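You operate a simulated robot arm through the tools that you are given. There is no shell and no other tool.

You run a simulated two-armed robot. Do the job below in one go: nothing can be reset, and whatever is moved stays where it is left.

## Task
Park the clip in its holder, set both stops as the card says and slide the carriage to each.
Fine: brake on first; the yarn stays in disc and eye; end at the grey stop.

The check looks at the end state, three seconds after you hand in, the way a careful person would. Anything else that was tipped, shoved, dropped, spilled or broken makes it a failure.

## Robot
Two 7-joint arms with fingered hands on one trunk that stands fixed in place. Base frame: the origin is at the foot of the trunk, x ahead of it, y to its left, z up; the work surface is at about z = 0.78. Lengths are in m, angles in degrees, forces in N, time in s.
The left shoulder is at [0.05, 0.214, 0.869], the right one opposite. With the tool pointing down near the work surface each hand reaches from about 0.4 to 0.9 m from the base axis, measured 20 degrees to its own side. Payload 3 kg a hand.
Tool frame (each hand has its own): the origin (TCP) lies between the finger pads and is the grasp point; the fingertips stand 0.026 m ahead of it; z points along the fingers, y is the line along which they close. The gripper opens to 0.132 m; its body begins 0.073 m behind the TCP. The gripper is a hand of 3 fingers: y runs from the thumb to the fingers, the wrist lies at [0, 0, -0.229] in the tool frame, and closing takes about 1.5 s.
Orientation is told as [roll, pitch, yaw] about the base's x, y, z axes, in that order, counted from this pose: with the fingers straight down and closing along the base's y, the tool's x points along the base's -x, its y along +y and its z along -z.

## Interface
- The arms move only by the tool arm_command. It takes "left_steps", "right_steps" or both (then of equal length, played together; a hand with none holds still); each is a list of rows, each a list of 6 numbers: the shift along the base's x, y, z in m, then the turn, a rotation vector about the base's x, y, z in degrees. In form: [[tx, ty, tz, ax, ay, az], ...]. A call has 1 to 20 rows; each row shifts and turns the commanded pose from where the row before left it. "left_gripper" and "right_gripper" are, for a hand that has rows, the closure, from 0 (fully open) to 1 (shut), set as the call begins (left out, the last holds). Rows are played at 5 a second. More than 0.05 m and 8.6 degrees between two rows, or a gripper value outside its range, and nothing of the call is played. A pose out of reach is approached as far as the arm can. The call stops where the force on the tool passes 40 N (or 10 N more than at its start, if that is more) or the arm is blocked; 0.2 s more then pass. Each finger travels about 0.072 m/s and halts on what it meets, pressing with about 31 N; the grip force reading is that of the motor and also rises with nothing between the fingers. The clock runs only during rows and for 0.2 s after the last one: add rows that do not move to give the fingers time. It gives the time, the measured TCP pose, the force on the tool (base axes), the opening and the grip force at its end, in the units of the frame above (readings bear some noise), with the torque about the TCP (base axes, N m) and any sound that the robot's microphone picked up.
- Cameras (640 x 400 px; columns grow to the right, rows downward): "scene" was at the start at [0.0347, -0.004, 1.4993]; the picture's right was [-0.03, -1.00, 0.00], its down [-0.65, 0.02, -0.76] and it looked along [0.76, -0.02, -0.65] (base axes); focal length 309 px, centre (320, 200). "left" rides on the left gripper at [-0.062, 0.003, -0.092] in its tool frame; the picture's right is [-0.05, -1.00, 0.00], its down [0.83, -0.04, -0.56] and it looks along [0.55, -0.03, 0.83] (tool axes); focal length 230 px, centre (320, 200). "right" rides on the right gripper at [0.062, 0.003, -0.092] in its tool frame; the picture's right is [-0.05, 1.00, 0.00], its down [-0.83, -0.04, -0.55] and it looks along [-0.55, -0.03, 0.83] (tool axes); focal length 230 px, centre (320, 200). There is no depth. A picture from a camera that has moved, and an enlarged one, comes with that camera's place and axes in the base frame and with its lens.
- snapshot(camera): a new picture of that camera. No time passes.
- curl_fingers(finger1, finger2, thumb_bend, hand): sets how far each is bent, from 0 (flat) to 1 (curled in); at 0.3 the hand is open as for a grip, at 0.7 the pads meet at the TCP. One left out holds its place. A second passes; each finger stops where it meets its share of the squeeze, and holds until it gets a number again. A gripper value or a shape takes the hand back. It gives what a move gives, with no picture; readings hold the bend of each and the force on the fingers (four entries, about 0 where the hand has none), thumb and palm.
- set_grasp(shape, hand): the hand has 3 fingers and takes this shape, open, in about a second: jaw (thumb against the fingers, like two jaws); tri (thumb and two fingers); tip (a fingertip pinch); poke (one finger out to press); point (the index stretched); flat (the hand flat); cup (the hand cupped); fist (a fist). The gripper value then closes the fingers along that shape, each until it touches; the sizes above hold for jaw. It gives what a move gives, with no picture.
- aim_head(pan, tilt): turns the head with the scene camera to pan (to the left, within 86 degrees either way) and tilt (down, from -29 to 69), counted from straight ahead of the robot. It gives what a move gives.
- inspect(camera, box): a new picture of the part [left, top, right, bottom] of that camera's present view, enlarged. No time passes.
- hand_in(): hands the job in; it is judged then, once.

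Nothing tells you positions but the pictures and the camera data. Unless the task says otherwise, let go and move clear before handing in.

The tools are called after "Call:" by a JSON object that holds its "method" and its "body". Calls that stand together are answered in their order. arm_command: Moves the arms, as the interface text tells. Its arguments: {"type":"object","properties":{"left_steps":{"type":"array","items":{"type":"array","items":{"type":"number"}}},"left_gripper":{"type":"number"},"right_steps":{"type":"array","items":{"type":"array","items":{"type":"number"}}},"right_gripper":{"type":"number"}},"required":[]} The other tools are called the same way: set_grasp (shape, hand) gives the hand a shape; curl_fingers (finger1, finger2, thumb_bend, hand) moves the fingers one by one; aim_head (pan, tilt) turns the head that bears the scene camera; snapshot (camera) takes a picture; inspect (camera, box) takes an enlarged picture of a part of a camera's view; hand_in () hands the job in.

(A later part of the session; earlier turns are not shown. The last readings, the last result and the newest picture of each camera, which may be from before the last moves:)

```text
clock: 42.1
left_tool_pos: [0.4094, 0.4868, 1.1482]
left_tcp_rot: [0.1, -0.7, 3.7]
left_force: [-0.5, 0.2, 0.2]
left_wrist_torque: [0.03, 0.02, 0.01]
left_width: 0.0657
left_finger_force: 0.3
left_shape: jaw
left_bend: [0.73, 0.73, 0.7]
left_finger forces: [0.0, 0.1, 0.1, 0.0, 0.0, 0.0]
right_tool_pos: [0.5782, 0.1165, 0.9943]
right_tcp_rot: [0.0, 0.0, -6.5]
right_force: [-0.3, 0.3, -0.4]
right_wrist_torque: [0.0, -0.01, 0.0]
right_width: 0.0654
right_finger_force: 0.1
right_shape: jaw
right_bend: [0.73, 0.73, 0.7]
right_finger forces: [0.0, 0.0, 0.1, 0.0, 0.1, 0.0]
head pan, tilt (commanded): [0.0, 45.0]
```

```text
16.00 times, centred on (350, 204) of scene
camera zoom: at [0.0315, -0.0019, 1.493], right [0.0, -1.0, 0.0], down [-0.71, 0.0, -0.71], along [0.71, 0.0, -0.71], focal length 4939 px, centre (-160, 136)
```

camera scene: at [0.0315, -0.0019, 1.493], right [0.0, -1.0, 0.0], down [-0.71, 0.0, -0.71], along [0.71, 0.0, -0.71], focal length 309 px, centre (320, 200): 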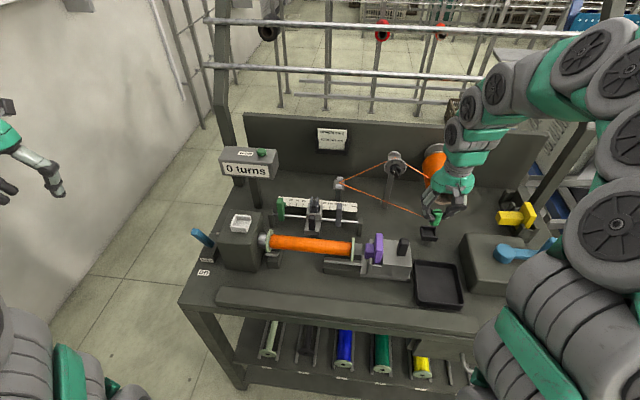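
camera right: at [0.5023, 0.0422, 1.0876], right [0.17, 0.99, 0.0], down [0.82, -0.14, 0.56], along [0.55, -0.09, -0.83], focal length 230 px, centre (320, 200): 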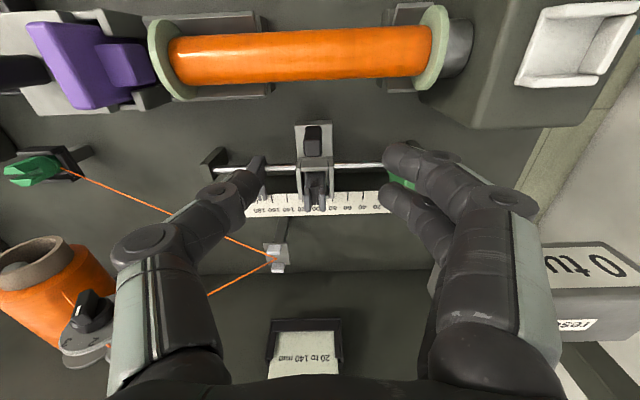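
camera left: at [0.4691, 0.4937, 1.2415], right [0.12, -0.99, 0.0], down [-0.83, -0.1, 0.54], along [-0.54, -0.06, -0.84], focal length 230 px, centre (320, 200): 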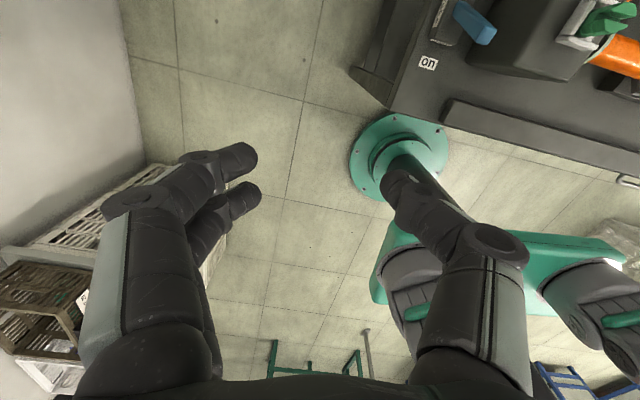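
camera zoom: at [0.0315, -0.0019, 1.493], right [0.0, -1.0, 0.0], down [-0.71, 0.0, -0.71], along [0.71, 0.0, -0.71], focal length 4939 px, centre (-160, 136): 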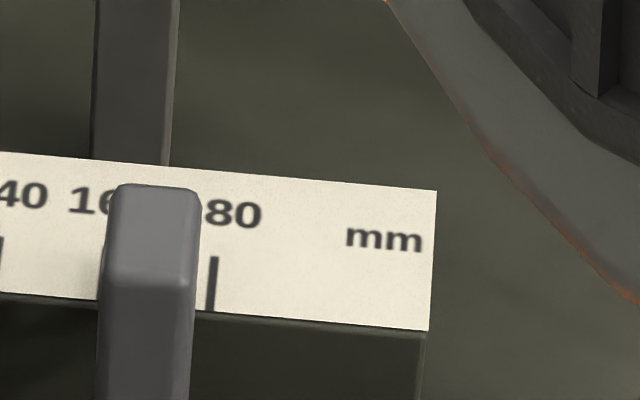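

I read the green pointer at about 3 mm and the grey at about 168 mm (ruler runs 1:1, bench yaw about −7°), so green must go about 17 mm toward −y and grey about 28 mm toward +y. I'll pitch the right hand so its body leans back from the counter, then approach the green stop.

Call:
{"method": "arm_command", "body": {"right_steps": [[0, 0, 0, -0.77, -6.2, 0], [0, 0, 0, -0.77, -6.2, 0], [0, 0, 0, -0.77, -6.2, 0], [0, 0, 0, -0.77, -6.2, 0], [0, 0, 0, 0, 0, 0]]}}

Call:
{"method": "snapshot", "body": {"camera": "right"}}

Call:
{"method": "inspect", "body": {"camera": "scene", "box": [220, 110, 370, 260]}}

```text
clock: 43.3
left_tool_pos: [0.4084, 0.4881, 1.1479]
left_tcp_rot: [0.1, -0.8, 3.7]
left_force: [-0.8, 0.5, -1.0]
left_wrist_torque: [0.04, 0.02, -0.04]
left_width: 0.0657
left_finger_force: 0.0
left_shape: jaw
left_bend: [0.73, 0.73, 0.7]
left_finger forces: [0.0, 0.1, 0.1, 0.0, 0.0, 0.0]
right_tool_pos: [0.5785, 0.115, 0.9942]
right_tcp_rot: [-0.2, -25.1, -6.5]
right_force: [-0.1, -0.5, 0.5]
right_wrist_torque: [0.02, -0.02, 0.01]
right_width: 0.0654
right_finger_force: 0.1
right_shape: jaw
right_bend: [0.73, 0.73, 0.7]
right_finger forces: [0.0, 0.0, 0.1, 0.0, 0.0, 0.0]
head pan, tilt (commanded): [0.0, 45.0]
```

```text
taken
camera right: at [0.4846, 0.1307, 1.053], right [0.16, 0.99, 0.02], down [0.51, -0.1, 0.85], along [0.84, -0.13, -0.52], focal length 230 px, centre (320, 200)
```

right: 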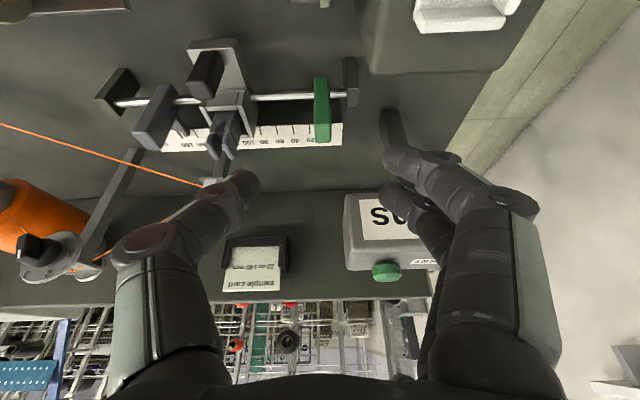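

```text
2.67 times, centred on (295, 185) of scene
camera zoom: at [0.0315, -0.0019, 1.493], right [0.0, -1.0, 0.0], down [-0.71, 0.0, -0.71], along [0.71, 0.0, -0.71], focal length 823 px, centre (387, 240)
```

zoom: 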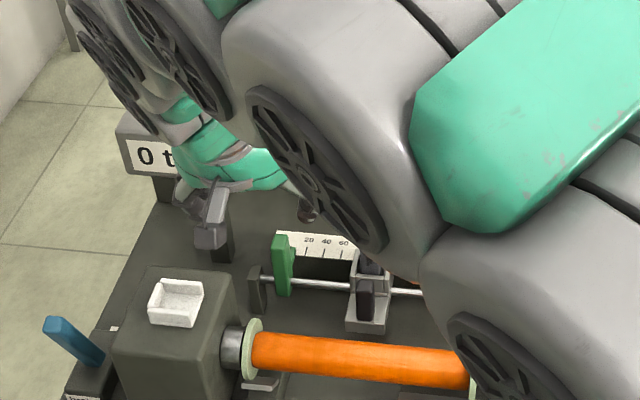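

I see the hand pitched back with the green stop ahead between thumb and fingers. I'll move closer along the approach direction and check alignment.

Call:
{"method": "arm_command", "body": {"right_steps": [[0.006, 0, -0.018, 0, 0, 0], [0.006, 0, -0.018, 0, 0, 0], [0.006, 0, -0.018, 0, 0, 0], [0, 0, 0, 0, 0, 0]]}}

Call:
{"method": "snapshot", "body": {"camera": "right"}}

Call:
{"method": "inspect", "body": {"camera": "right", "box": [230, 90, 410, 230]}}

Call:
{"method": "inspect", "body": {"camera": "scene", "box": [220, 150, 340, 260]}}

```text
clock: 44.3
left_tool_pos: [0.4093, 0.4878, 1.1491]
left_tcp_rot: [0.1, -0.8, 3.7]
left_force: [-0.4, 0.4, -0.6]
left_wrist_torque: [0.02, -0.04, -0.02]
left_width: 0.0656
left_finger_force: 0.0
left_shape: jaw
left_bend: [0.73, 0.73, 0.7]
left_finger forces: [0.1, 0.1, 0.0, 0.0, 0.0, 0.1]
right_tool_pos: [0.5956, 0.1164, 0.9404]
right_tcp_rot: [-0.3, -25.0, -6.5]
right_force: [0.9, -0.5, -0.7]
right_wrist_torque: [-0.02, -0.01, 0.01]
right_width: 0.0655
right_finger_force: 0.0
right_shape: jaw
right_bend: [0.73, 0.73, 0.7]
right_finger forces: [0.0, 0.1, 0.0, 0.0, 0.0, 0.1]
head pan, tilt (commanded): [0.0, 45.0]
```

```text
taken
camera right: at [0.5027, 0.1304, 0.9992], right [0.16, 0.99, 0.02], down [0.51, -0.1, 0.85], along [0.84, -0.13, -0.52], focal length 230 px, centre (320, 200)
```

right: 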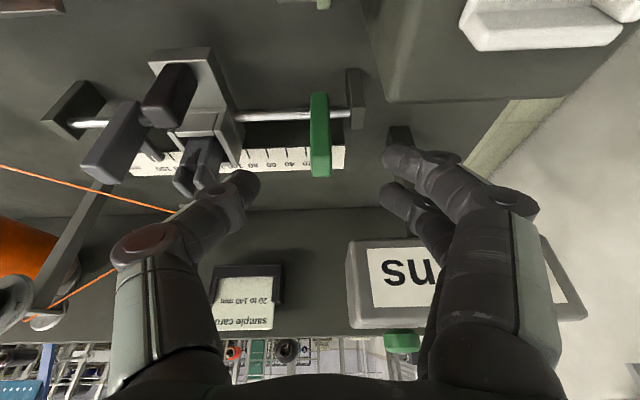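

```text
2.86 times, centred on (320, 160) of right
camera zoom: at [0.5027, 0.1304, 0.9992], right [0.16, 0.99, 0.02], down [0.51, -0.1, 0.85], along [0.84, -0.13, -0.52], focal length 657 px, centre (320, 314)
```

zoom: 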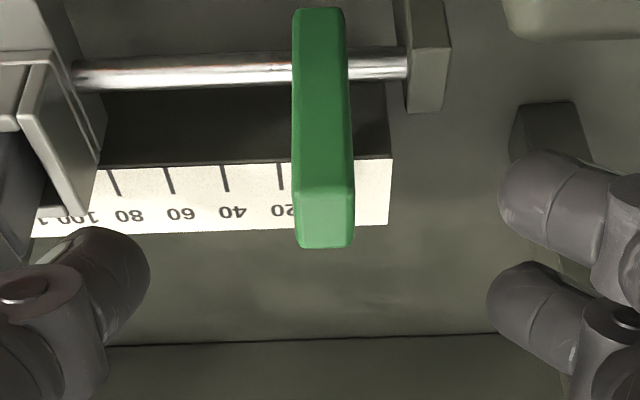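

```text
3.64 times, centred on (280, 205) of scene
camera zoom: at [0.0315, -0.0019, 1.493], right [0.0, -1.0, 0.0], down [-0.71, 0.0, -0.71], along [0.71, 0.0, -0.71], focal length 1122 px, centre (466, 182)
```

zoom: 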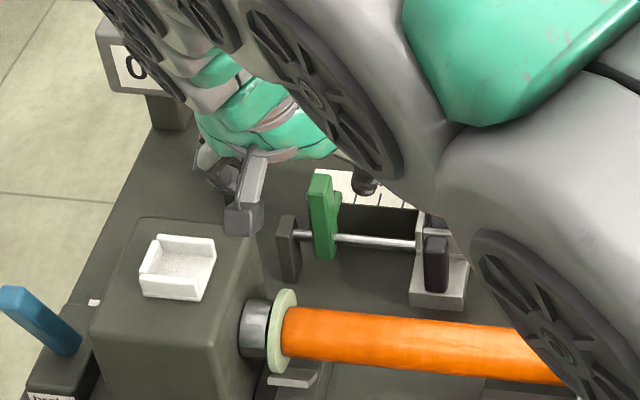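

I see the green block centred between thumb and fingers. I'll advance so the block's upper part comes between the fingertips.

Call:
{"method": "arm_command", "body": {"right_steps": [[0.007, -0.0008, -0.015, 0, 0, 0], [0.007, -0.0008, -0.015, 0, 0, 0], [0.006, -0.0008, -0.015, 0, 0, 0], [0.006, -0.0008, -0.013, 0, 0, 0], [0, 0, 0, 0, 0, 0]]}}

Call:
{"method": "snapshot", "body": {"camera": "right"}}

Call:
{"method": "inspect", "body": {"camera": "scene", "box": [220, 150, 340, 260]}}

```text
clock: 45.5
left_tool_pos: [0.409, 0.4873, 1.1482]
left_tcp_rot: [0.2, -0.8, 3.7]
left_force: [0.4, 0.4, 0.2]
left_wrist_torque: [0.03, -0.01, -0.04]
left_width: 0.0658
left_finger_force: 0.1
left_shape: jaw
left_bend: [0.73, 0.73, 0.7]
left_finger forces: [0.0, 0.0, 0.1, 0.0, 0.0, 0.0]
right_tool_pos: [0.622, 0.1133, 0.8815]
right_tcp_rot: [-0.2, -25.0, -6.6]
right_force: [0.2, -0.3, 0.0]
right_wrist_torque: [0.03, 0.01, 0.03]
right_width: 0.0658
right_finger_force: 0.1
right_shape: jaw
right_bend: [0.73, 0.73, 0.7]
right_finger forces: [0.0, 0.0, 0.0, 0.1, 0.0, 0.1]
head pan, tilt (commanded): [0.0, 45.0]
```

```text
taken
camera right: at [0.5281, 0.1278, 0.9412], right [0.16, 0.99, 0.02], down [0.51, -0.1, 0.85], along [0.84, -0.13, -0.52], focal length 230 px, centre (320, 200)
```

right: 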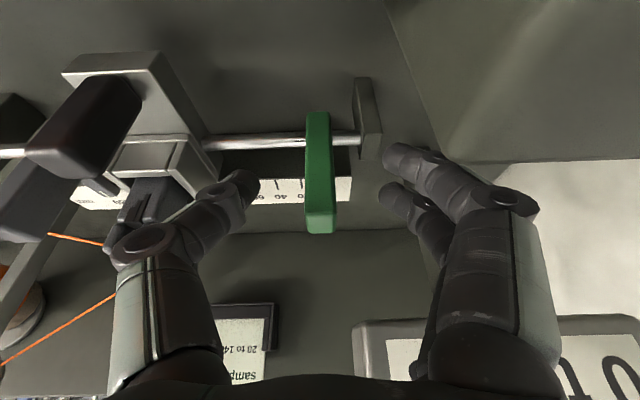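

```text
3.64 times, centred on (280, 205) of scene
camera zoom: at [0.0315, -0.0019, 1.493], right [0.0, -1.0, 0.0], down [-0.71, 0.0, -0.71], along [0.71, 0.0, -0.71], focal length 1122 px, centre (466, 182)
```

zoom: 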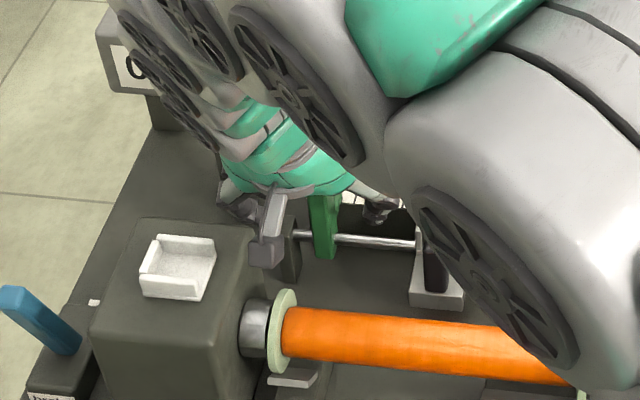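

I see the upright green plate between the thumb and the two fingers. I'll close on it.

Call:
{"method": "arm_command", "body": {"right_steps": [[0, 0, 0, 0, 0, 0], [0, 0, 0, 0, 0, 0], [0, 0, 0, 0, 0, 0], [0, 0, 0, 0, 0, 0], [0, 0, 0, 0, 0, 0]], "right_gripper": 1}}

Call:
{"method": "snapshot", "body": {"camera": "right"}}

Call:
{"method": "inspect", "body": {"camera": "right", "box": [220, 90, 400, 240]}}

```text
clock: 46.7
left_tool_pos: [0.4092, 0.4873, 1.1489]
left_tcp_rot: [0.1, -0.8, 3.7]
left_force: [0.7, -0.6, 0.6]
left_wrist_torque: [-0.03, 0.01, -0.03]
left_width: 0.0655
left_finger_force: 0.0
left_shape: jaw
left_bend: [0.73, 0.73, 0.7]
left_finger forces: [0.1, 0.1, 0.0, 0.0, 0.0, 0.1]
right_tool_pos: [0.6216, 0.1137, 0.8824]
right_tcp_rot: [-0.3, -24.9, -6.5]
right_force: [-1.3, 1.0, -3.9]
right_wrist_torque: [0.09, 0.09, 0.16]
right_width: 0.0099
right_finger_force: 31.5
right_shape: jaw
right_bend: [0.72, 0.72, 0.7]
right_finger forces: [13.3, 13.8, 0.1, 0.1, 27.5, 0.0]
head pan, tilt (commanded): [0.0, 45.0]
```

```text
taken
camera right: at [0.5278, 0.1277, 0.941], right [0.16, 0.99, 0.02], down [0.51, -0.1, 0.85], along [0.84, -0.13, -0.52], focal length 230 px, centre (320, 200)
```

right: 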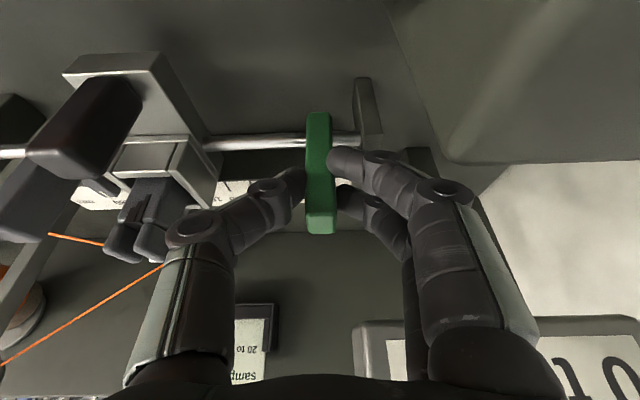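

```text
2.67 times, centred on (310, 165) of right
camera zoom: at [0.5278, 0.1277, 0.941], right [0.16, 0.99, 0.02], down [0.51, -0.1, 0.85], along [0.84, -0.13, -0.52], focal length 614 px, centre (347, 293)
```

zoom: 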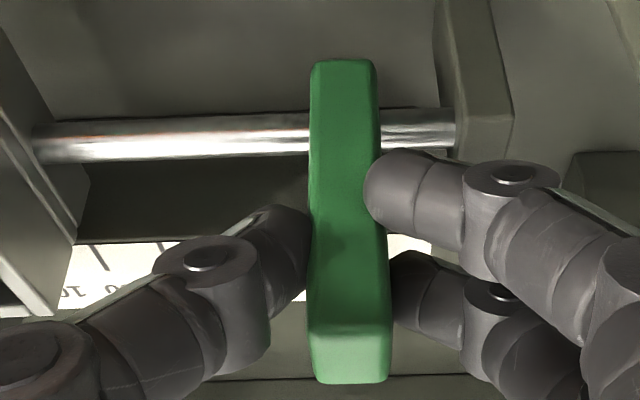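

I see a balanced grip on the green stop. I'll slide it about 16.5 mm toward −y along the rod in small steps.

Call:
{"method": "arm_command", "body": {"right_steps": [[-0.0005, -0.0042, 0, 0, 0, 0], [-0.0005, -0.0042, 0, 0, 0, 0], [-0.0005, -0.0042, 0, 0, 0, 0], [-0.0005, -0.0038, 0, 0, 0, 0], [0, 0, 0, 0, 0, 0]]}}

Call:
{"method": "inspect", "body": {"camera": "right", "box": [220, 90, 400, 240]}}

Call:
{"method": "snapshot", "body": {"camera": "scene"}}

```text
clock: 47.9
left_tool_pos: [0.4084, 0.4883, 1.1478]
left_tcp_rot: [0.1, -0.8, 3.7]
left_force: [0.3, -0.7, 0.4]
left_wrist_torque: [0.04, 0.01, 0.01]
left_width: 0.0654
left_finger_force: 0.1
left_shape: jaw
left_bend: [0.73, 0.73, 0.7]
left_finger forces: [0.1, 0.1, 0.1, 0.1, 0.0, 0.0]
right_tool_pos: [0.6206, 0.0967, 0.881]
right_tcp_rot: [-0.3, -24.9, -6.5]
right_force: [-16.7, 2.2, 2.9]
right_wrist_torque: [0.05, 0.28, 0.13]
right_width: 0.0097
right_finger_force: 31.4
right_shape: jaw
right_bend: [0.72, 0.72, 0.7]
right_finger forces: [19.6, 14.7, 0.0, 0.1, 31.4, 0.0]
head pan, tilt (commanded): [0.0, 45.0]
```

```text
2.67 times, centred on (310, 165) of right
camera zoom: at [0.5262, 0.1107, 0.9407], right [0.16, 0.99, 0.02], down [0.51, -0.1, 0.85], along [0.84, -0.13, -0.52], focal length 614 px, centre (347, 293)
```

zoom: 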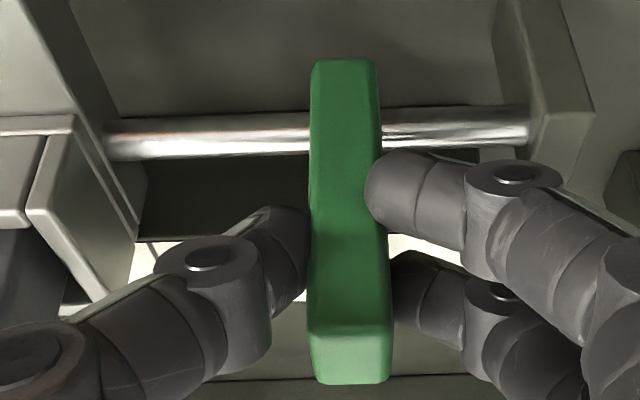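

```text
taken
camera scene: at [0.0312, -0.0019, 1.493], right [0.0, -1.0, 0.0], down [-0.71, 0.0, -0.71], along [0.71, 0.0, -0.71], focal length 309 px, centre (320, 200)
```

scene: 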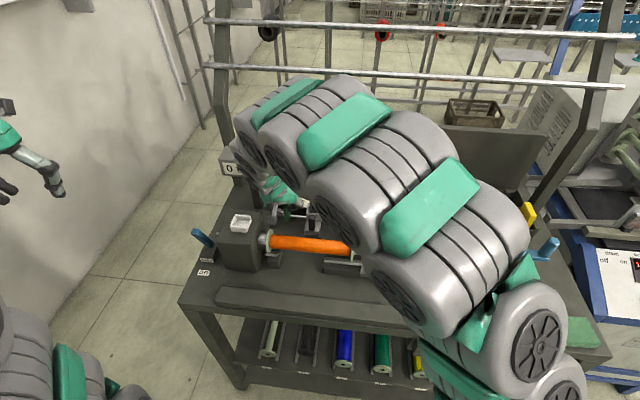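

I see the green stop moved with the hand; there's some sideways load in x from the rod. I'll relieve that, then open and back away to read the pointer.

Call:
{"method": "arm_command", "body": {"right_steps": [[-0.001, 0, 0, 0, 0, 0], [0, 0, 0, 0, 0, 0]]}}

Call:
{"method": "arm_command", "body": {"right_steps": [[0, 0, 0, 0, 0, 0], [0, 0, 0, 0, 0, 0], [0, 0, 0, 0, 0, 0], [0, 0, 0, 0, 0, 0]], "right_gripper": 0.55}}

Call:
{"method": "inspect", "body": {"camera": "right", "box": [220, 90, 400, 240]}}

```text
clock: 48.5
left_tool_pos: [0.409, 0.4872, 1.1473]
left_tcp_rot: [0.1, -0.8, 3.7]
left_force: [-0.8, 0.2, -1.2]
left_wrist_torque: [0.0, -0.04, 0.02]
left_width: 0.0657
left_finger_force: 0.2
left_shape: jaw
left_bend: [0.73, 0.73, 0.7]
left_finger forces: [0.1, 0.1, 0.0, 0.0, 0.0, 0.1]
right_tool_pos: [0.6186, 0.0966, 0.8819]
right_tcp_rot: [-0.3, -25.0, -6.4]
right_force: [-4.2, -0.1, -1.8]
right_wrist_torque: [0.01, 0.1, 0.13]
right_width: 0.0096
right_finger_force: 31.3
right_shape: jaw
right_bend: [0.72, 0.72, 0.7]
right_finger forces: [15.3, 14.7, 0.0, 0.0, 29.6, 0.0]
head pan, tilt (commanded): [0.0, 45.0]
```

```text
clock: 49.5
left_tool_pos: [0.4079, 0.4881, 1.1493]
left_tcp_rot: [0.1, -0.8, 3.6]
left_force: [-0.2, -0.3, 0.3]
left_wrist_torque: [0.0, 0.01, 0.0]
left_width: 0.0657
left_finger_force: 0.0
left_shape: jaw
left_bend: [0.73, 0.73, 0.7]
left_finger forces: [0.0, 0.0, 0.0, 0.0, 0.0, 0.1]
right_tool_pos: [0.6198, 0.0966, 0.8814]
right_tcp_rot: [-0.1, -25.0, -6.5]
right_force: [0.1, 0.2, -0.4]
right_wrist_torque: [0.01, 0.01, 0.0]
right_width: 0.0587
right_finger_force: 0.2
right_shape: jaw
right_bend: [0.73, 0.73, 0.7]
right_finger forces: [0.1, 0.0, 0.1, 0.0, 0.0, 0.0]
head pan, tilt (commanded): [0.0, 45.0]
```

```text
2.67 times, centred on (310, 165) of right
camera zoom: at [0.5257, 0.1114, 0.9409], right [0.16, 0.99, 0.02], down [0.51, -0.1, 0.85], along [0.84, -0.13, -0.52], focal length 614 px, centre (347, 293)
```

zoom: 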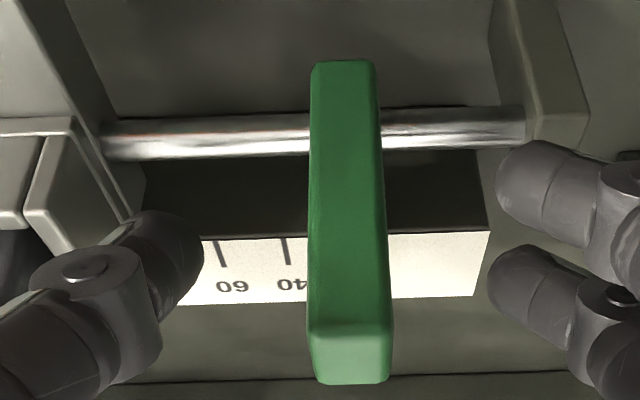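

I see the hand clear of the stop on both sides. I'll back away along the approach line, level the hand, and read the pointer from the scene camera.

Call:
{"method": "arm_command", "body": {"right_steps": [[-0.006, 0.0008, 0.015, 0, 0, 0], [-0.006, 0.0008, 0.015, 0, 0, 0], [-0.006, 0.0008, 0.015, 0, 0, 0], [-0.006, 0.0008, 0.015, 0, 0, 0], [-0.006, 0, 0.018, 0.77, 6.2, 0], [-0.006, 0, 0.018, 0.77, 6.2, 0], [-0.006, 0, 0.018, 0.77, 6.2, 0], [0, 0, 0.01, 0.77, 6.2, 0], [0, 0, 0, 0, 0, 0]]}}

Call:
{"method": "inspect", "body": {"camera": "scene", "box": [278, 192, 308, 216]}}

Call:
{"method": "inspect", "body": {"camera": "scene", "box": [260, 170, 380, 260]}}

Call:
{"method": "snapshot", "body": {"camera": "right"}}

```text
clock: 51.5
left_tool_pos: [0.4078, 0.4875, 1.1479]
left_tcp_rot: [0.1, -0.9, 3.8]
left_force: [-0.1, 0.1, -0.6]
left_wrist_torque: [-0.04, 0.0, 0.01]
left_width: 0.0655
left_finger_force: 0.0
left_shape: jaw
left_bend: [0.73, 0.73, 0.7]
left_finger forces: [0.0, 0.0, 0.1, 0.1, 0.0, 0.0]
right_tool_pos: [0.5776, 0.0998, 1.0049]
right_tcp_rot: [0.1, 0.1, -6.5]
right_force: [1.0, -0.1, 0.2]
right_wrist_torque: [0.01, 0.0, 0.0]
right_width: 0.0592
right_finger_force: 0.1
right_shape: jaw
right_bend: [0.73, 0.73, 0.7]
right_finger forces: [0.0, 0.1, 0.0, 0.0, 0.0, 0.1]
head pan, tilt (commanded): [0.0, 45.0]
```

```text
16.00 times, centred on (293, 204) of scene
camera zoom: at [0.0315, -0.0019, 1.493], right [0.0, -1.0, 0.0], down [-0.71, 0.0, -0.71], along [0.71, 0.0, -0.71], focal length 4939 px, centre (752, 136)
```

zoom: 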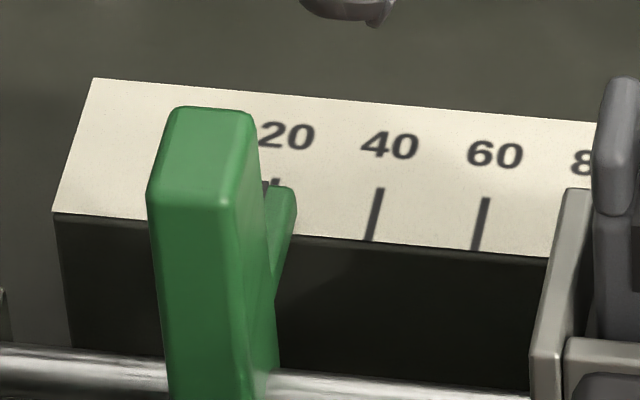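

```text
4.44 times, centred on (320, 215) of scene
camera zoom: at [0.0315, -0.0019, 1.493], right [0.0, -1.0, 0.0], down [-0.71, 0.0, -0.71], along [0.71, 0.0, -0.71], focal length 1372 px, centre (320, 133)
```

zoom: 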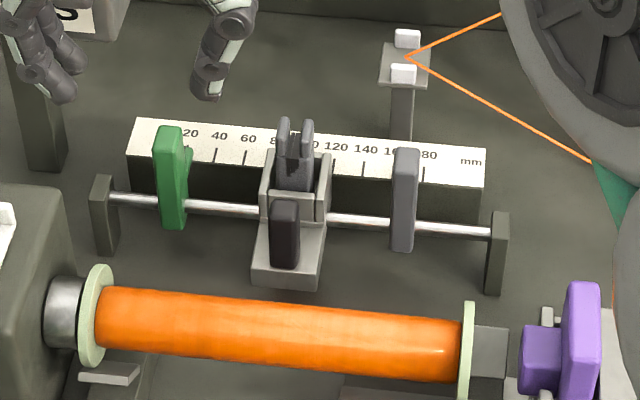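

```text
taken
camera right: at [0.5168, 0.1104, 1.1002], right [0.17, 0.99, 0.0], down [0.82, -0.14, 0.55], along [0.55, -0.09, -0.83], focal length 230 px, centre (320, 200)
```

right: 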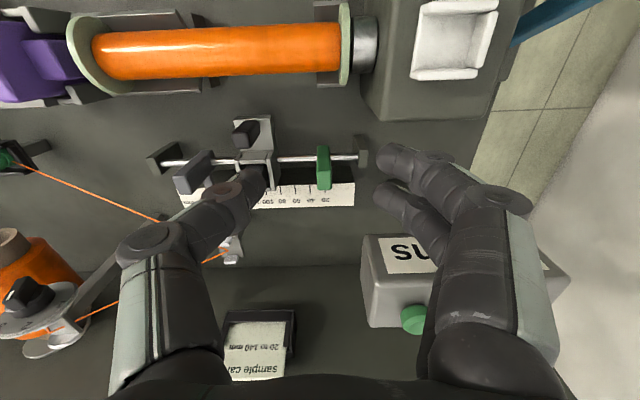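

I see the green pointer now near the 20 mark. I'll zoom further to read it exactly.

Call:
{"method": "inspect", "body": {"camera": "scene", "box": [289, 199, 301, 209]}}

Call:
{"method": "inspect", "body": {"camera": "right", "box": [295, 140, 365, 215]}}

```text
16.00 times, centred on (295, 204) of scene
camera zoom: at [0.0315, -0.0019, 1.493], right [0.0, -1.0, 0.0], down [-0.71, 0.0, -0.71], along [0.71, 0.0, -0.71], focal length 4939 px, centre (720, 136)
```

zoom: 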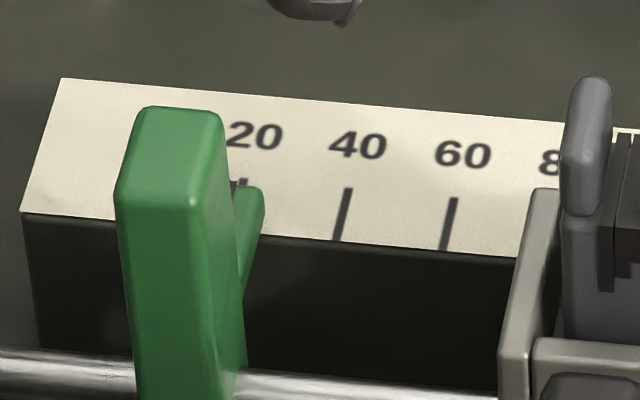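

```text
5.33 times, centred on (330, 178) of right
camera zoom: at [0.5168, 0.1104, 1.1002], right [0.17, 0.99, 0.0], down [0.82, -0.14, 0.55], along [0.55, -0.09, -0.83], focal length 1227 px, centre (267, 320)
```

zoom: 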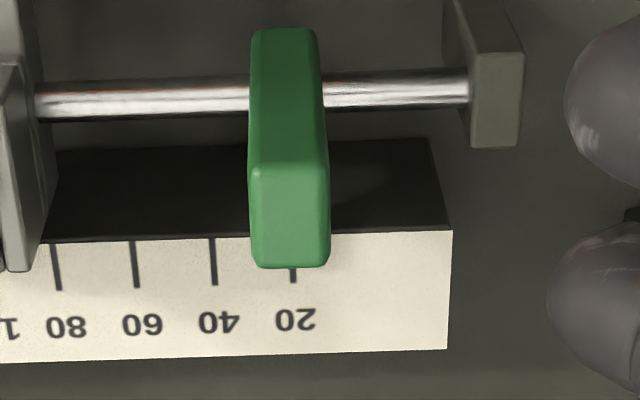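

I see the green pointer sits at 20 within about half a millimetre by two views. Next I'll slide the carriage left toward the green stop to make room; first I'll position the open hand above the carriage's dark handle.

Call:
{"method": "arm_command", "body": {"right_steps": [[0, -0.026, -0.02, 0, 0, -0.3], [0, -0.026, -0.02, 0, 0, -0.3], [0, -0.026, -0.02, 0, 0, 0], [0, 0, 0, 0, 0, 0]], "right_gripper": 0.5}}

Call:
{"method": "snapshot", "body": {"camera": "right"}}

Call:
{"method": "inspect", "body": {"camera": "right", "box": [240, 70, 400, 230]}}

Call:
{"method": "inspect", "body": {"camera": "scene", "box": [265, 165, 365, 255]}}

```text
clock: 52.5
left_tool_pos: [0.4084, 0.4877, 1.148]
left_tcp_rot: [0.1, -0.8, 3.8]
left_force: [0.4, -0.3, -0.2]
left_wrist_torque: [-0.02, 0.02, 0.0]
left_width: 0.0654
left_finger_force: 0.0
left_shape: jaw
left_bend: [0.73, 0.73, 0.7]
left_finger forces: [0.1, 0.0, 0.0, 0.0, 0.1, 0.0]
right_tool_pos: [0.5773, 0.0198, 0.9459]
right_tcp_rot: [0.0, 0.0, -7.1]
right_force: [0.3, -0.6, -1.2]
right_wrist_torque: [0.01, 0.0, 0.02]
right_width: 0.0652
right_finger_force: 0.0
right_shape: jaw
right_bend: [0.73, 0.73, 0.7]
right_finger forces: [0.0, 0.1, 0.0, 0.1, 0.0, 0.0]
head pan, tilt (commanded): [0.0, 45.0]
```

```text
taken
camera right: at [0.5159, 0.0326, 1.0402], right [0.18, 0.98, 0.0], down [0.82, -0.15, 0.55], along [0.55, -0.1, -0.83], focal length 230 px, centre (320, 200)
```

right: 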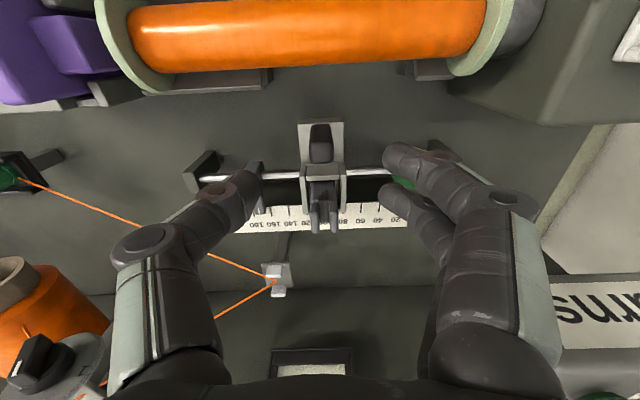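

```text
2.50 times, centred on (320, 150) of right
camera zoom: at [0.5159, 0.0326, 1.0402], right [0.18, 0.98, 0.0], down [0.82, -0.15, 0.55], along [0.55, -0.1, -0.83], focal length 575 px, centre (320, 325)
```

zoom: 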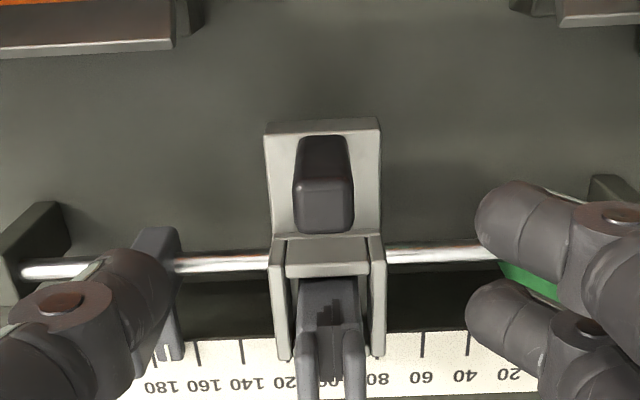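

```text
4.44 times, centred on (315, 210) of scene
camera zoom: at [0.0315, -0.0019, 1.493], right [0.0, -1.0, 0.0], down [-0.71, 0.0, -0.71], along [0.71, 0.0, -0.71], focal length 1372 px, centre (342, 156)
```

zoom: 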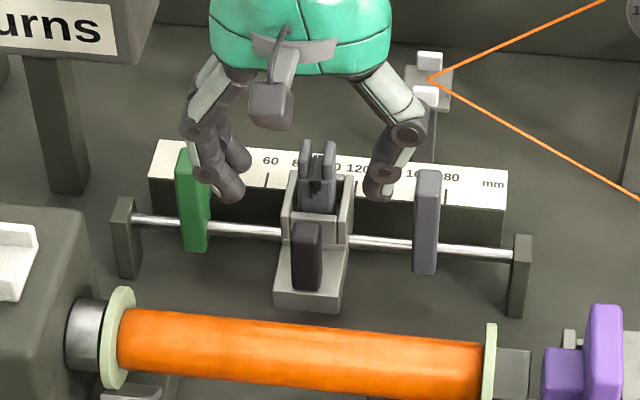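

I see the handle centred under the hand with the frame walls just beyond it. I'll lower so only the top 15–18 mm of the handle is between the fingertips.

Call:
{"method": "arm_command", "body": {"right_steps": [[-0.0005, 0.001, -0.02, 0, 0, 0], [0, 0.001, -0.02, 0, 0, 0], [0, 0, -0.012, 0, 0, 0], [0, 0, -0.008, 0, 0, 0], [0, 0, 0, 0, 0, 0]]}}

Call:
{"method": "snapshot", "body": {"camera": "right"}}

Call:
{"method": "inspect", "body": {"camera": "scene", "box": [270, 180, 350, 250]}}

```text
clock: 53.7
left_tool_pos: [0.4079, 0.4873, 1.148]
left_tcp_rot: [0.1, -0.8, 3.7]
left_force: [-0.2, 0.5, 0.6]
left_wrist_torque: [0.03, 0.01, 0.02]
left_width: 0.0658
left_finger_force: 0.0
left_shape: jaw
left_bend: [0.73, 0.73, 0.7]
left_finger forces: [0.0, 0.1, 0.0, 0.0, 0.1, 0.0]
right_tool_pos: [0.5769, 0.0234, 0.8863]
right_tcp_rot: [0.0, 0.0, -7.1]
right_force: [0.4, 0.0, 0.4]
right_wrist_torque: [-0.02, 0.0, 0.01]
right_width: 0.0654
right_finger_force: 0.1
right_shape: jaw
right_bend: [0.73, 0.73, 0.7]
right_finger forces: [0.0, 0.0, 0.1, 0.0, 0.1, 0.0]
head pan, tilt (commanded): [0.0, 45.0]
```

```text
taken
camera right: at [0.5163, 0.0353, 0.9797], right [0.18, 0.98, 0.0], down [0.82, -0.15, 0.56], along [0.55, -0.1, -0.83], focal length 230 px, centre (320, 200)
```

right: 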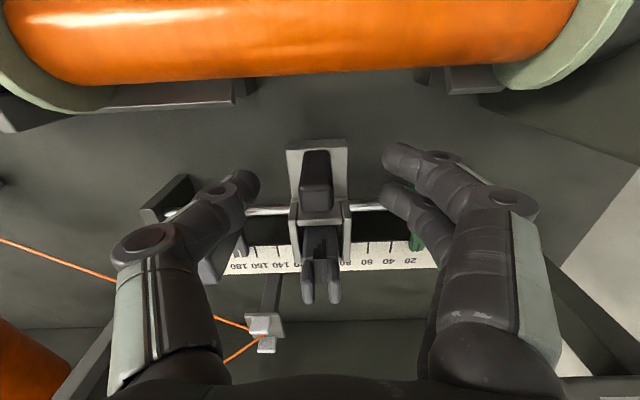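

```text
5.71 times, centred on (310, 215) of scene
camera zoom: at [0.0315, -0.0019, 1.493], right [0.0, -1.0, 0.0], down [-0.71, 0.0, -0.71], along [0.71, 0.0, -0.71], focal length 1764 px, centre (377, 114)
```

zoom: 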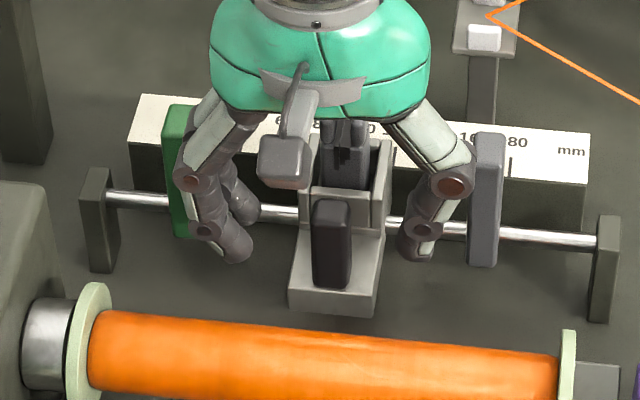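

I see the handle between thumb and fingers, with the frame clear behind. I'll close on the handle.

Call:
{"method": "arm_command", "body": {"right_steps": [[0, 0, 0, 0, 0, 0], [0, 0, 0, 0, 0, 0], [0, 0, 0, 0, 0, 0], [0, 0, 0, 0, 0, 0], [0, 0, 0, 0, 0, 0]], "right_gripper": 1}}

Call:
{"method": "snapshot", "body": {"camera": "right"}}

Call:
{"method": "inspect", "body": {"camera": "scene", "box": [270, 180, 350, 250]}}

```text
clock: 54.9
left_tool_pos: [0.4082, 0.4876, 1.1479]
left_tcp_rot: [0.1, -0.8, 3.7]
left_force: [-0.4, 1.3, -0.8]
left_wrist_torque: [-0.02, -0.03, 0.0]
left_width: 0.0659
left_finger_force: 0.0
left_shape: jaw
left_bend: [0.73, 0.73, 0.7]
left_finger forces: [0.0, 0.0, 0.0, 0.0, 0.0, 0.0]
right_tool_pos: [0.5767, 0.0231, 0.8855]
right_tcp_rot: [0.0, 0.1, -7.1]
right_force: [-7.8, 0.4, -5.0]
right_wrist_torque: [0.03, -0.02, 0.25]
right_width: 0.008
right_finger_force: 30.9
right_shape: jaw
right_bend: [0.72, 0.71, 0.7]
right_finger forces: [11.8, 18.8, 0.0, 0.1, 26.5, 0.1]
head pan, tilt (commanded): [0.0, 45.0]
```

```text
taken
camera right: at [0.5159, 0.0354, 0.9795], right [0.18, 0.98, 0.0], down [0.82, -0.15, 0.55], along [0.55, -0.1, -0.83], focal length 230 px, centre (320, 200)
```

right: 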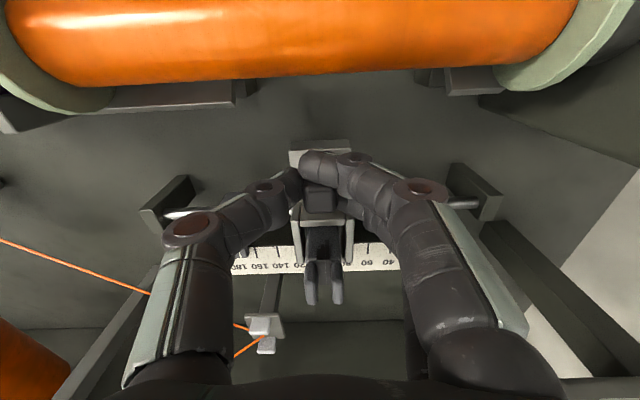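

```text
5.71 times, centred on (310, 215) of scene
camera zoom: at [0.0314, -0.0019, 1.493], right [0.0, -1.0, 0.0], down [-0.71, 0.0, -0.71], along [0.71, 0.0, -0.71], focal length 1764 px, centre (377, 114)
```

zoom: 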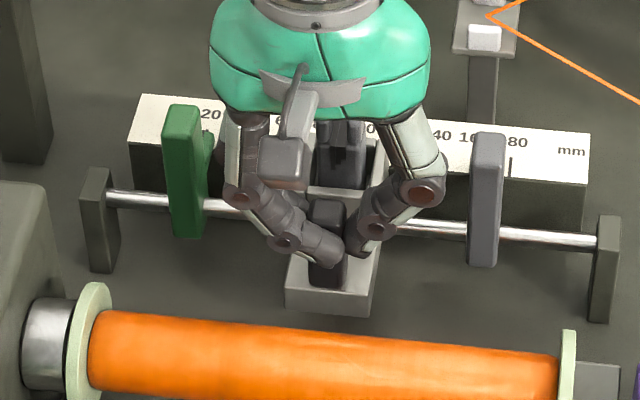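

I see the handle gripped. I'll slide the carriage left along the rod about 38 mm, stopping short of the green stop.

Call:
{"method": "arm_command", "body": {"right_steps": [[0.0006, 0.005, 0, 0, 0, 0], [0.0006, 0.005, 0, 0, 0, 0], [0.0009, 0.007, 0, 0, 0, 0], [0.0009, 0.007, 0, 0, 0, 0], [0.0009, 0.007, 0, 0, 0, 0], [0.0009, 0.007, 0, 0, 0, 0], [0, 0, 0, 0, 0, 0]]}}

Call:
{"method": "snapshot", "body": {"camera": "right"}}

Call:
{"method": "inspect", "body": {"camera": "scene", "box": [260, 180, 340, 250]}}

```text
clock: 56.5
left_tool_pos: [0.4079, 0.4874, 1.1492]
left_tcp_rot: [0.1, -0.8, 3.7]
left_force: [-0.4, 0.2, -0.3]
left_wrist_torque: [0.03, 0.0, -0.03]
left_width: 0.0655
left_finger_force: 0.0
left_shape: jaw
left_bend: [0.73, 0.73, 0.7]
left_finger forces: [0.1, 0.0, 0.0, 0.0, 0.0, 0.1]
right_tool_pos: [0.582, 0.0628, 0.8858]
right_tcp_rot: [0.0, 0.0, -7.0]
right_force: [-14.6, 2.1, -0.4]
right_wrist_torque: [0.01, 0.11, 0.21]
right_width: 0.0081
right_finger_force: 31.1
right_shape: jaw
right_bend: [0.72, 0.71, 0.7]
right_finger forces: [15.1, 19.2, 0.0, 0.1, 27.0, 0.0]
head pan, tilt (commanded): [0.0, 45.0]
```

```text
taken
camera right: at [0.5209, 0.0735, 0.9793], right [0.18, 0.98, 0.0], down [0.82, -0.15, 0.55], along [0.55, -0.1, -0.83], focal length 230 px, centre (320, 200)
```

right: 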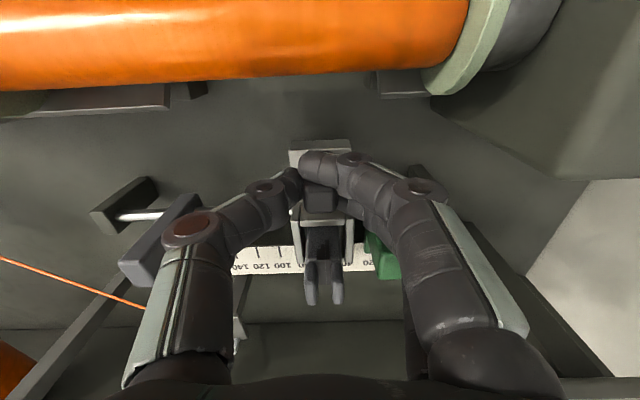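

```text
5.71 times, centred on (300, 215) of scene
camera zoom: at [0.0313, -0.0019, 1.493], right [0.0, -1.0, 0.0], down [-0.71, 0.0, -0.71], along [0.71, 0.0, -0.71], focal length 1764 px, centre (434, 114)
```

zoom: 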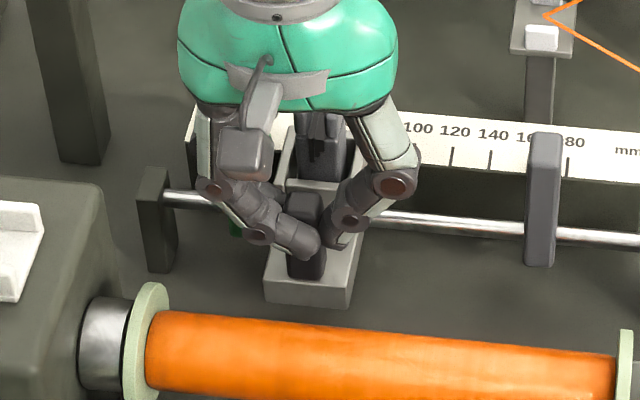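

I see the carriage close to the green stop. I'll zoom to judge the remaining gap.

Call:
{"method": "inspect", "body": {"camera": "right", "box": [280, 180, 420, 300]}}

Call:
{"method": "inspect", "body": {"camera": "scene", "box": [275, 190, 325, 235]}}

```text
3.33 times, centred on (350, 240) of right
camera zoom: at [0.5209, 0.0735, 0.9793], right [0.18, 0.98, 0.0], down [0.82, -0.15, 0.55], along [0.55, -0.1, -0.83], focal length 767 px, centre (220, 67)
```

zoom: 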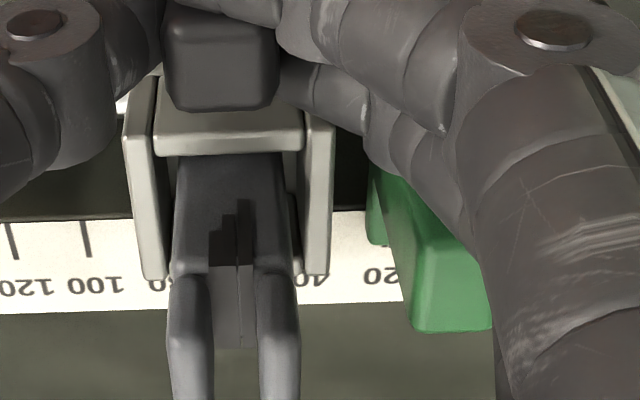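

```text
8.89 times, centred on (300, 212) of scene
camera zoom: at [0.0313, -0.0019, 1.493], right [0.0, -1.0, 0.0], down [-0.71, 0.0, -0.71], along [0.71, 0.0, -0.71], focal length 2744 px, centre (498, 89)
```

zoom: 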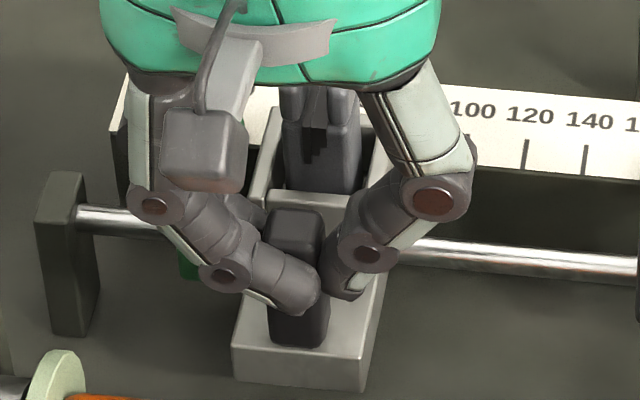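

I estimate about 8 mm left before the carriage touches the green stop. I'll advance in small steps while watching the y force.

Call:
{"method": "arm_command", "body": {"right_steps": [[-0.001, 0.002, 0, 0, 0, 0], [0, 0.002, 0, 0, 0, 0], [0.0003, 0.0015, 0, 0, 0, 0]]}}

Call:
{"method": "inspect", "body": {"camera": "right", "box": [280, 180, 420, 300]}}

```text
clock: 57.3
left_tool_pos: [0.4087, 0.4865, 1.1492]
left_tcp_rot: [0.1, -0.8, 3.7]
left_force: [-0.1, -0.6, 0.2]
left_wrist_torque: [0.0, 0.02, 0.0]
left_width: 0.0658
left_finger_force: 0.1
left_shape: jaw
left_bend: [0.73, 0.73, 0.7]
left_finger forces: [0.0, 0.0, 0.1, 0.1, 0.0, 0.0]
right_tool_pos: [0.5807, 0.0685, 0.8852]
right_tcp_rot: [0.0, -0.1, -7.1]
right_force: [2.8, -1.8, -6.6]
right_wrist_torque: [0.0, -0.17, 0.2]
right_width: 0.0077
right_finger_force: 31.5
right_shape: jaw
right_bend: [0.72, 0.71, 0.7]
right_finger forces: [7.3, 19.2, 0.1, 0.1, 25.7, 0.0]
head pan, tilt (commanded): [0.0, 45.0]
```

```text
3.33 times, centred on (350, 240) of right
camera zoom: at [0.5208, 0.0784, 0.9796], right [0.18, 0.98, 0.0], down [0.82, -0.15, 0.56], along [0.55, -0.1, -0.83], focal length 767 px, centre (220, 67)
```

zoom: 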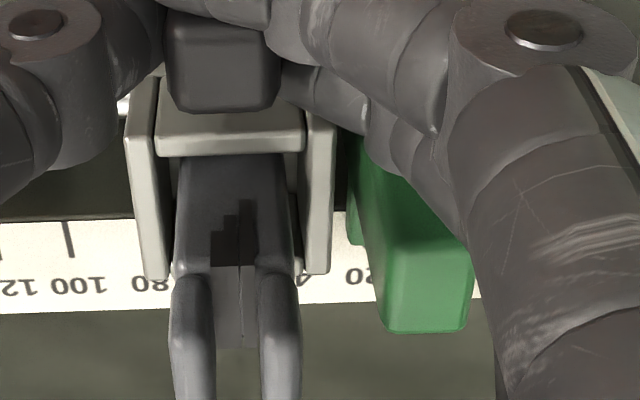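

I see about 3–4 mm left. I'll creep in 1 mm steps.

Call:
{"method": "arm_command", "body": {"right_steps": [[0.0001, 0.001, 0, 0, 0, 0], [0.0001, 0.001, 0, 0, 0, 0], [0, 0, 0, 0, 0, 0]]}}

Call:
{"method": "inspect", "body": {"camera": "right", "box": [280, 180, 420, 300]}}

```text
clock: 58.1
left_tool_pos: [0.409, 0.4878, 1.1478]
left_tcp_rot: [0.2, -0.8, 3.7]
left_force: [0.3, 0.0, -0.6]
left_wrist_torque: [0.0, -0.01, 0.01]
left_width: 0.0658
left_finger_force: 0.1
left_shape: jaw
left_bend: [0.73, 0.73, 0.7]
left_finger forces: [0.0, 0.0, 0.0, 0.1, 0.1, 0.0]
right_tool_pos: [0.5823, 0.0691, 0.8858]
right_tcp_rot: [0.0, 0.0, -7.0]
right_force: [5.7, -1.1, -3.0]
right_wrist_torque: [0.01, -0.19, 0.25]
right_width: 0.0073
right_finger_force: 31.2
right_shape: jaw
right_bend: [0.73, 0.71, 0.7]
right_finger forces: [6.5, 20.1, 0.0, 0.0, 25.8, 0.0]
head pan, tilt (commanded): [0.0, 45.0]
```

```text
3.33 times, centred on (350, 240) of right
camera zoom: at [0.521, 0.0804, 0.9794], right [0.18, 0.98, 0.0], down [0.82, -0.15, 0.56], along [0.55, -0.1, -0.83], focal length 767 px, centre (220, 67)
```

zoom: 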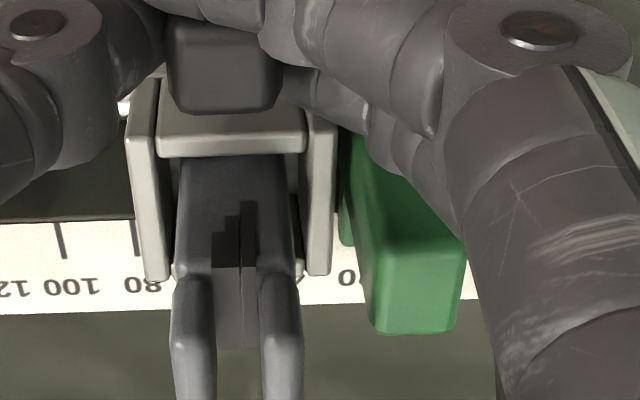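

I see the gap nearly closed (about 1 mm). I'll creep in half-millimetre steps until the y force shows contact.

Call:
{"method": "arm_command", "body": {"right_steps": [[-0.0003, 0.0006, 0, 0, 0, 0], [0, 0.0006, 0, 0, 0, 0]]}}

Call:
{"method": "inspect", "body": {"camera": "right", "box": [280, 180, 420, 300]}}

```text
clock: 58.7
left_tool_pos: [0.4104, 0.4868, 1.1482]
left_tcp_rot: [0.1, -0.8, 3.6]
left_force: [-0.4, 0.0, 0.1]
left_wrist_torque: [0.0, 0.02, 0.01]
left_width: 0.0656
left_finger_force: 0.0
left_shape: jaw
left_bend: [0.73, 0.73, 0.7]
left_finger forces: [0.1, 0.0, 0.0, 0.0, 0.1, 0.0]
right_tool_pos: [0.5819, 0.0701, 0.8852]
right_tcp_rot: [0.0, 0.1, -7.2]
right_force: [9.9, -1.9, -4.3]
right_wrist_torque: [0.02, -0.27, 0.26]
right_width: 0.0075
right_finger_force: 30.4
right_shape: jaw
right_bend: [0.73, 0.71, 0.7]
right_finger forces: [5.6, 20.1, 0.0, 0.2, 25.5, 0.0]
head pan, tilt (commanded): [0.0, 45.0]
```

```text
3.33 times, centred on (350, 240) of right
camera zoom: at [0.5209, 0.0815, 0.9795], right [0.18, 0.98, 0.0], down [0.82, -0.15, 0.56], along [0.55, -0.1, -0.83], focal length 767 px, centre (220, 67)
```

zoom: 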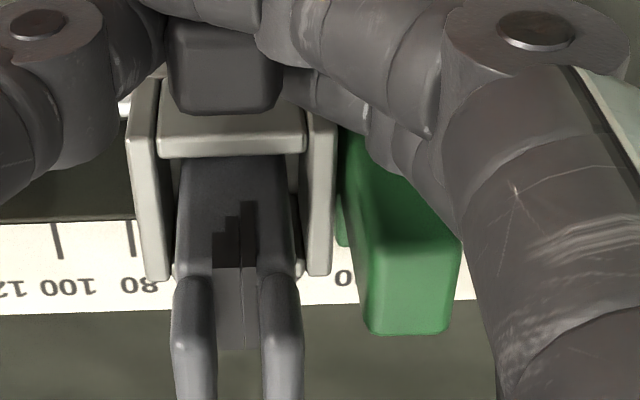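

I see the carriage frame meeting the green stop's side. One more tiny step to confirm contact by force.

Call:
{"method": "arm_command", "body": {"right_steps": [[-0.0006, 0.0006, 0, 0, 0, 0], [0, 0, 0, 0, 0, 0]]}}

Call:
{"method": "inspect", "body": {"camera": "right", "box": [280, 180, 420, 300]}}

```text
clock: 59.3
left_tool_pos: [0.409, 0.4882, 1.1482]
left_tcp_rot: [0.1, -0.9, 3.8]
left_force: [-1.3, 0.2, -0.1]
left_wrist_torque: [0.01, 0.01, -0.01]
left_width: 0.0655
left_finger_force: 0.1
left_shape: jaw
left_bend: [0.73, 0.73, 0.7]
left_finger forces: [0.0, 0.0, 0.1, 0.0, 0.0, 0.0]
right_tool_pos: [0.5816, 0.0706, 0.8842]
right_tcp_rot: [0.0, 0.0, -7.1]
right_force: [16.5, -2.9, -4.6]
right_wrist_torque: [0.05, -0.34, 0.23]
right_width: 0.0071
right_finger_force: 31.3
right_shape: jaw
right_bend: [0.73, 0.71, 0.7]
right_finger forces: [4.7, 20.2, 0.1, 0.0, 25.2, 0.1]
head pan, tilt (commanded): [0.0, 45.0]
```

```text
3.33 times, centred on (350, 240) of right
camera zoom: at [0.5207, 0.0819, 0.9796], right [0.18, 0.98, 0.0], down [0.82, -0.15, 0.56], along [0.55, -0.1, -0.83], focal length 767 px, centre (220, 67)
```

zoom: 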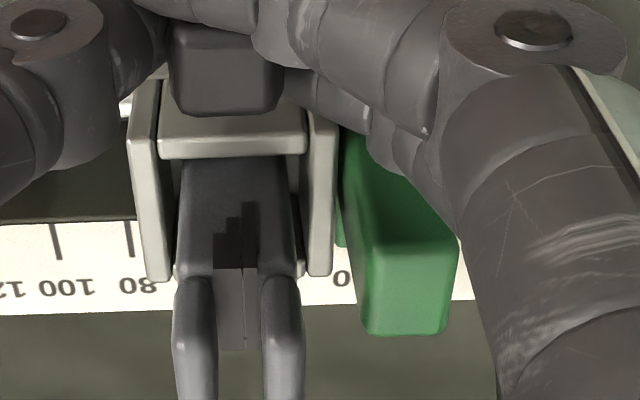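

I see almost no gap; the x load is growing from my x corrections, so I'll undo that and take two more half-millimetre steps in y.

Call:
{"method": "arm_command", "body": {"right_steps": [[0.0012, 0.0004, 0, 0, 0, 0], [0, 0.0006, 0, 0, 0, 0], [0, 0, 0, 0, 0, 0]]}}

Call:
{"method": "inspect", "body": {"camera": "right", "box": [280, 180, 420, 300]}}

```text
clock: 60.1
left_tool_pos: [0.4083, 0.4873, 1.1476]
left_tcp_rot: [0.2, -0.8, 3.7]
left_force: [-0.1, -0.1, -1.0]
left_wrist_torque: [0.01, 0.02, -0.02]
left_width: 0.0655
left_finger_force: 0.1
left_shape: jaw
left_bend: [0.73, 0.73, 0.7]
left_finger forces: [0.1, 0.0, 0.1, 0.0, 0.1, 0.0]
right_tool_pos: [0.5823, 0.0719, 0.8838]
right_tcp_rot: [0.0, 0.0, -7.1]
right_force: [10.9, -1.1, -3.7]
right_wrist_torque: [0.03, -0.28, 0.19]
right_width: 0.0072
right_finger_force: 31.3
right_shape: jaw
right_bend: [0.73, 0.71, 0.7]
right_finger forces: [5.9, 20.2, 0.0, 0.1, 25.2, 0.0]
head pan, tilt (commanded): [0.0, 45.0]
```

```text
3.33 times, centred on (350, 240) of right
camera zoom: at [0.5212, 0.0833, 0.9797], right [0.18, 0.98, 0.0], down [0.82, -0.15, 0.55], along [0.55, -0.1, -0.83], focal length 767 px, centre (220, 67)
```

zoom: 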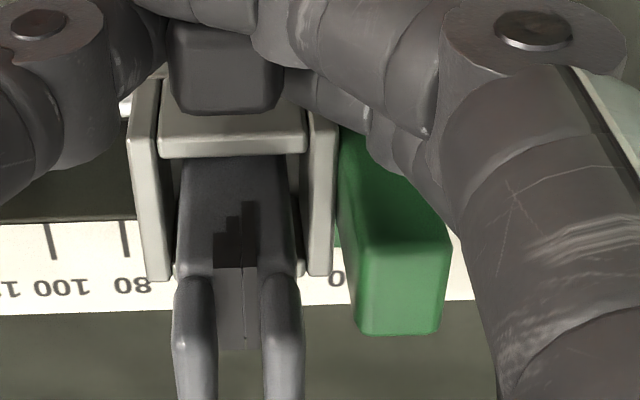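

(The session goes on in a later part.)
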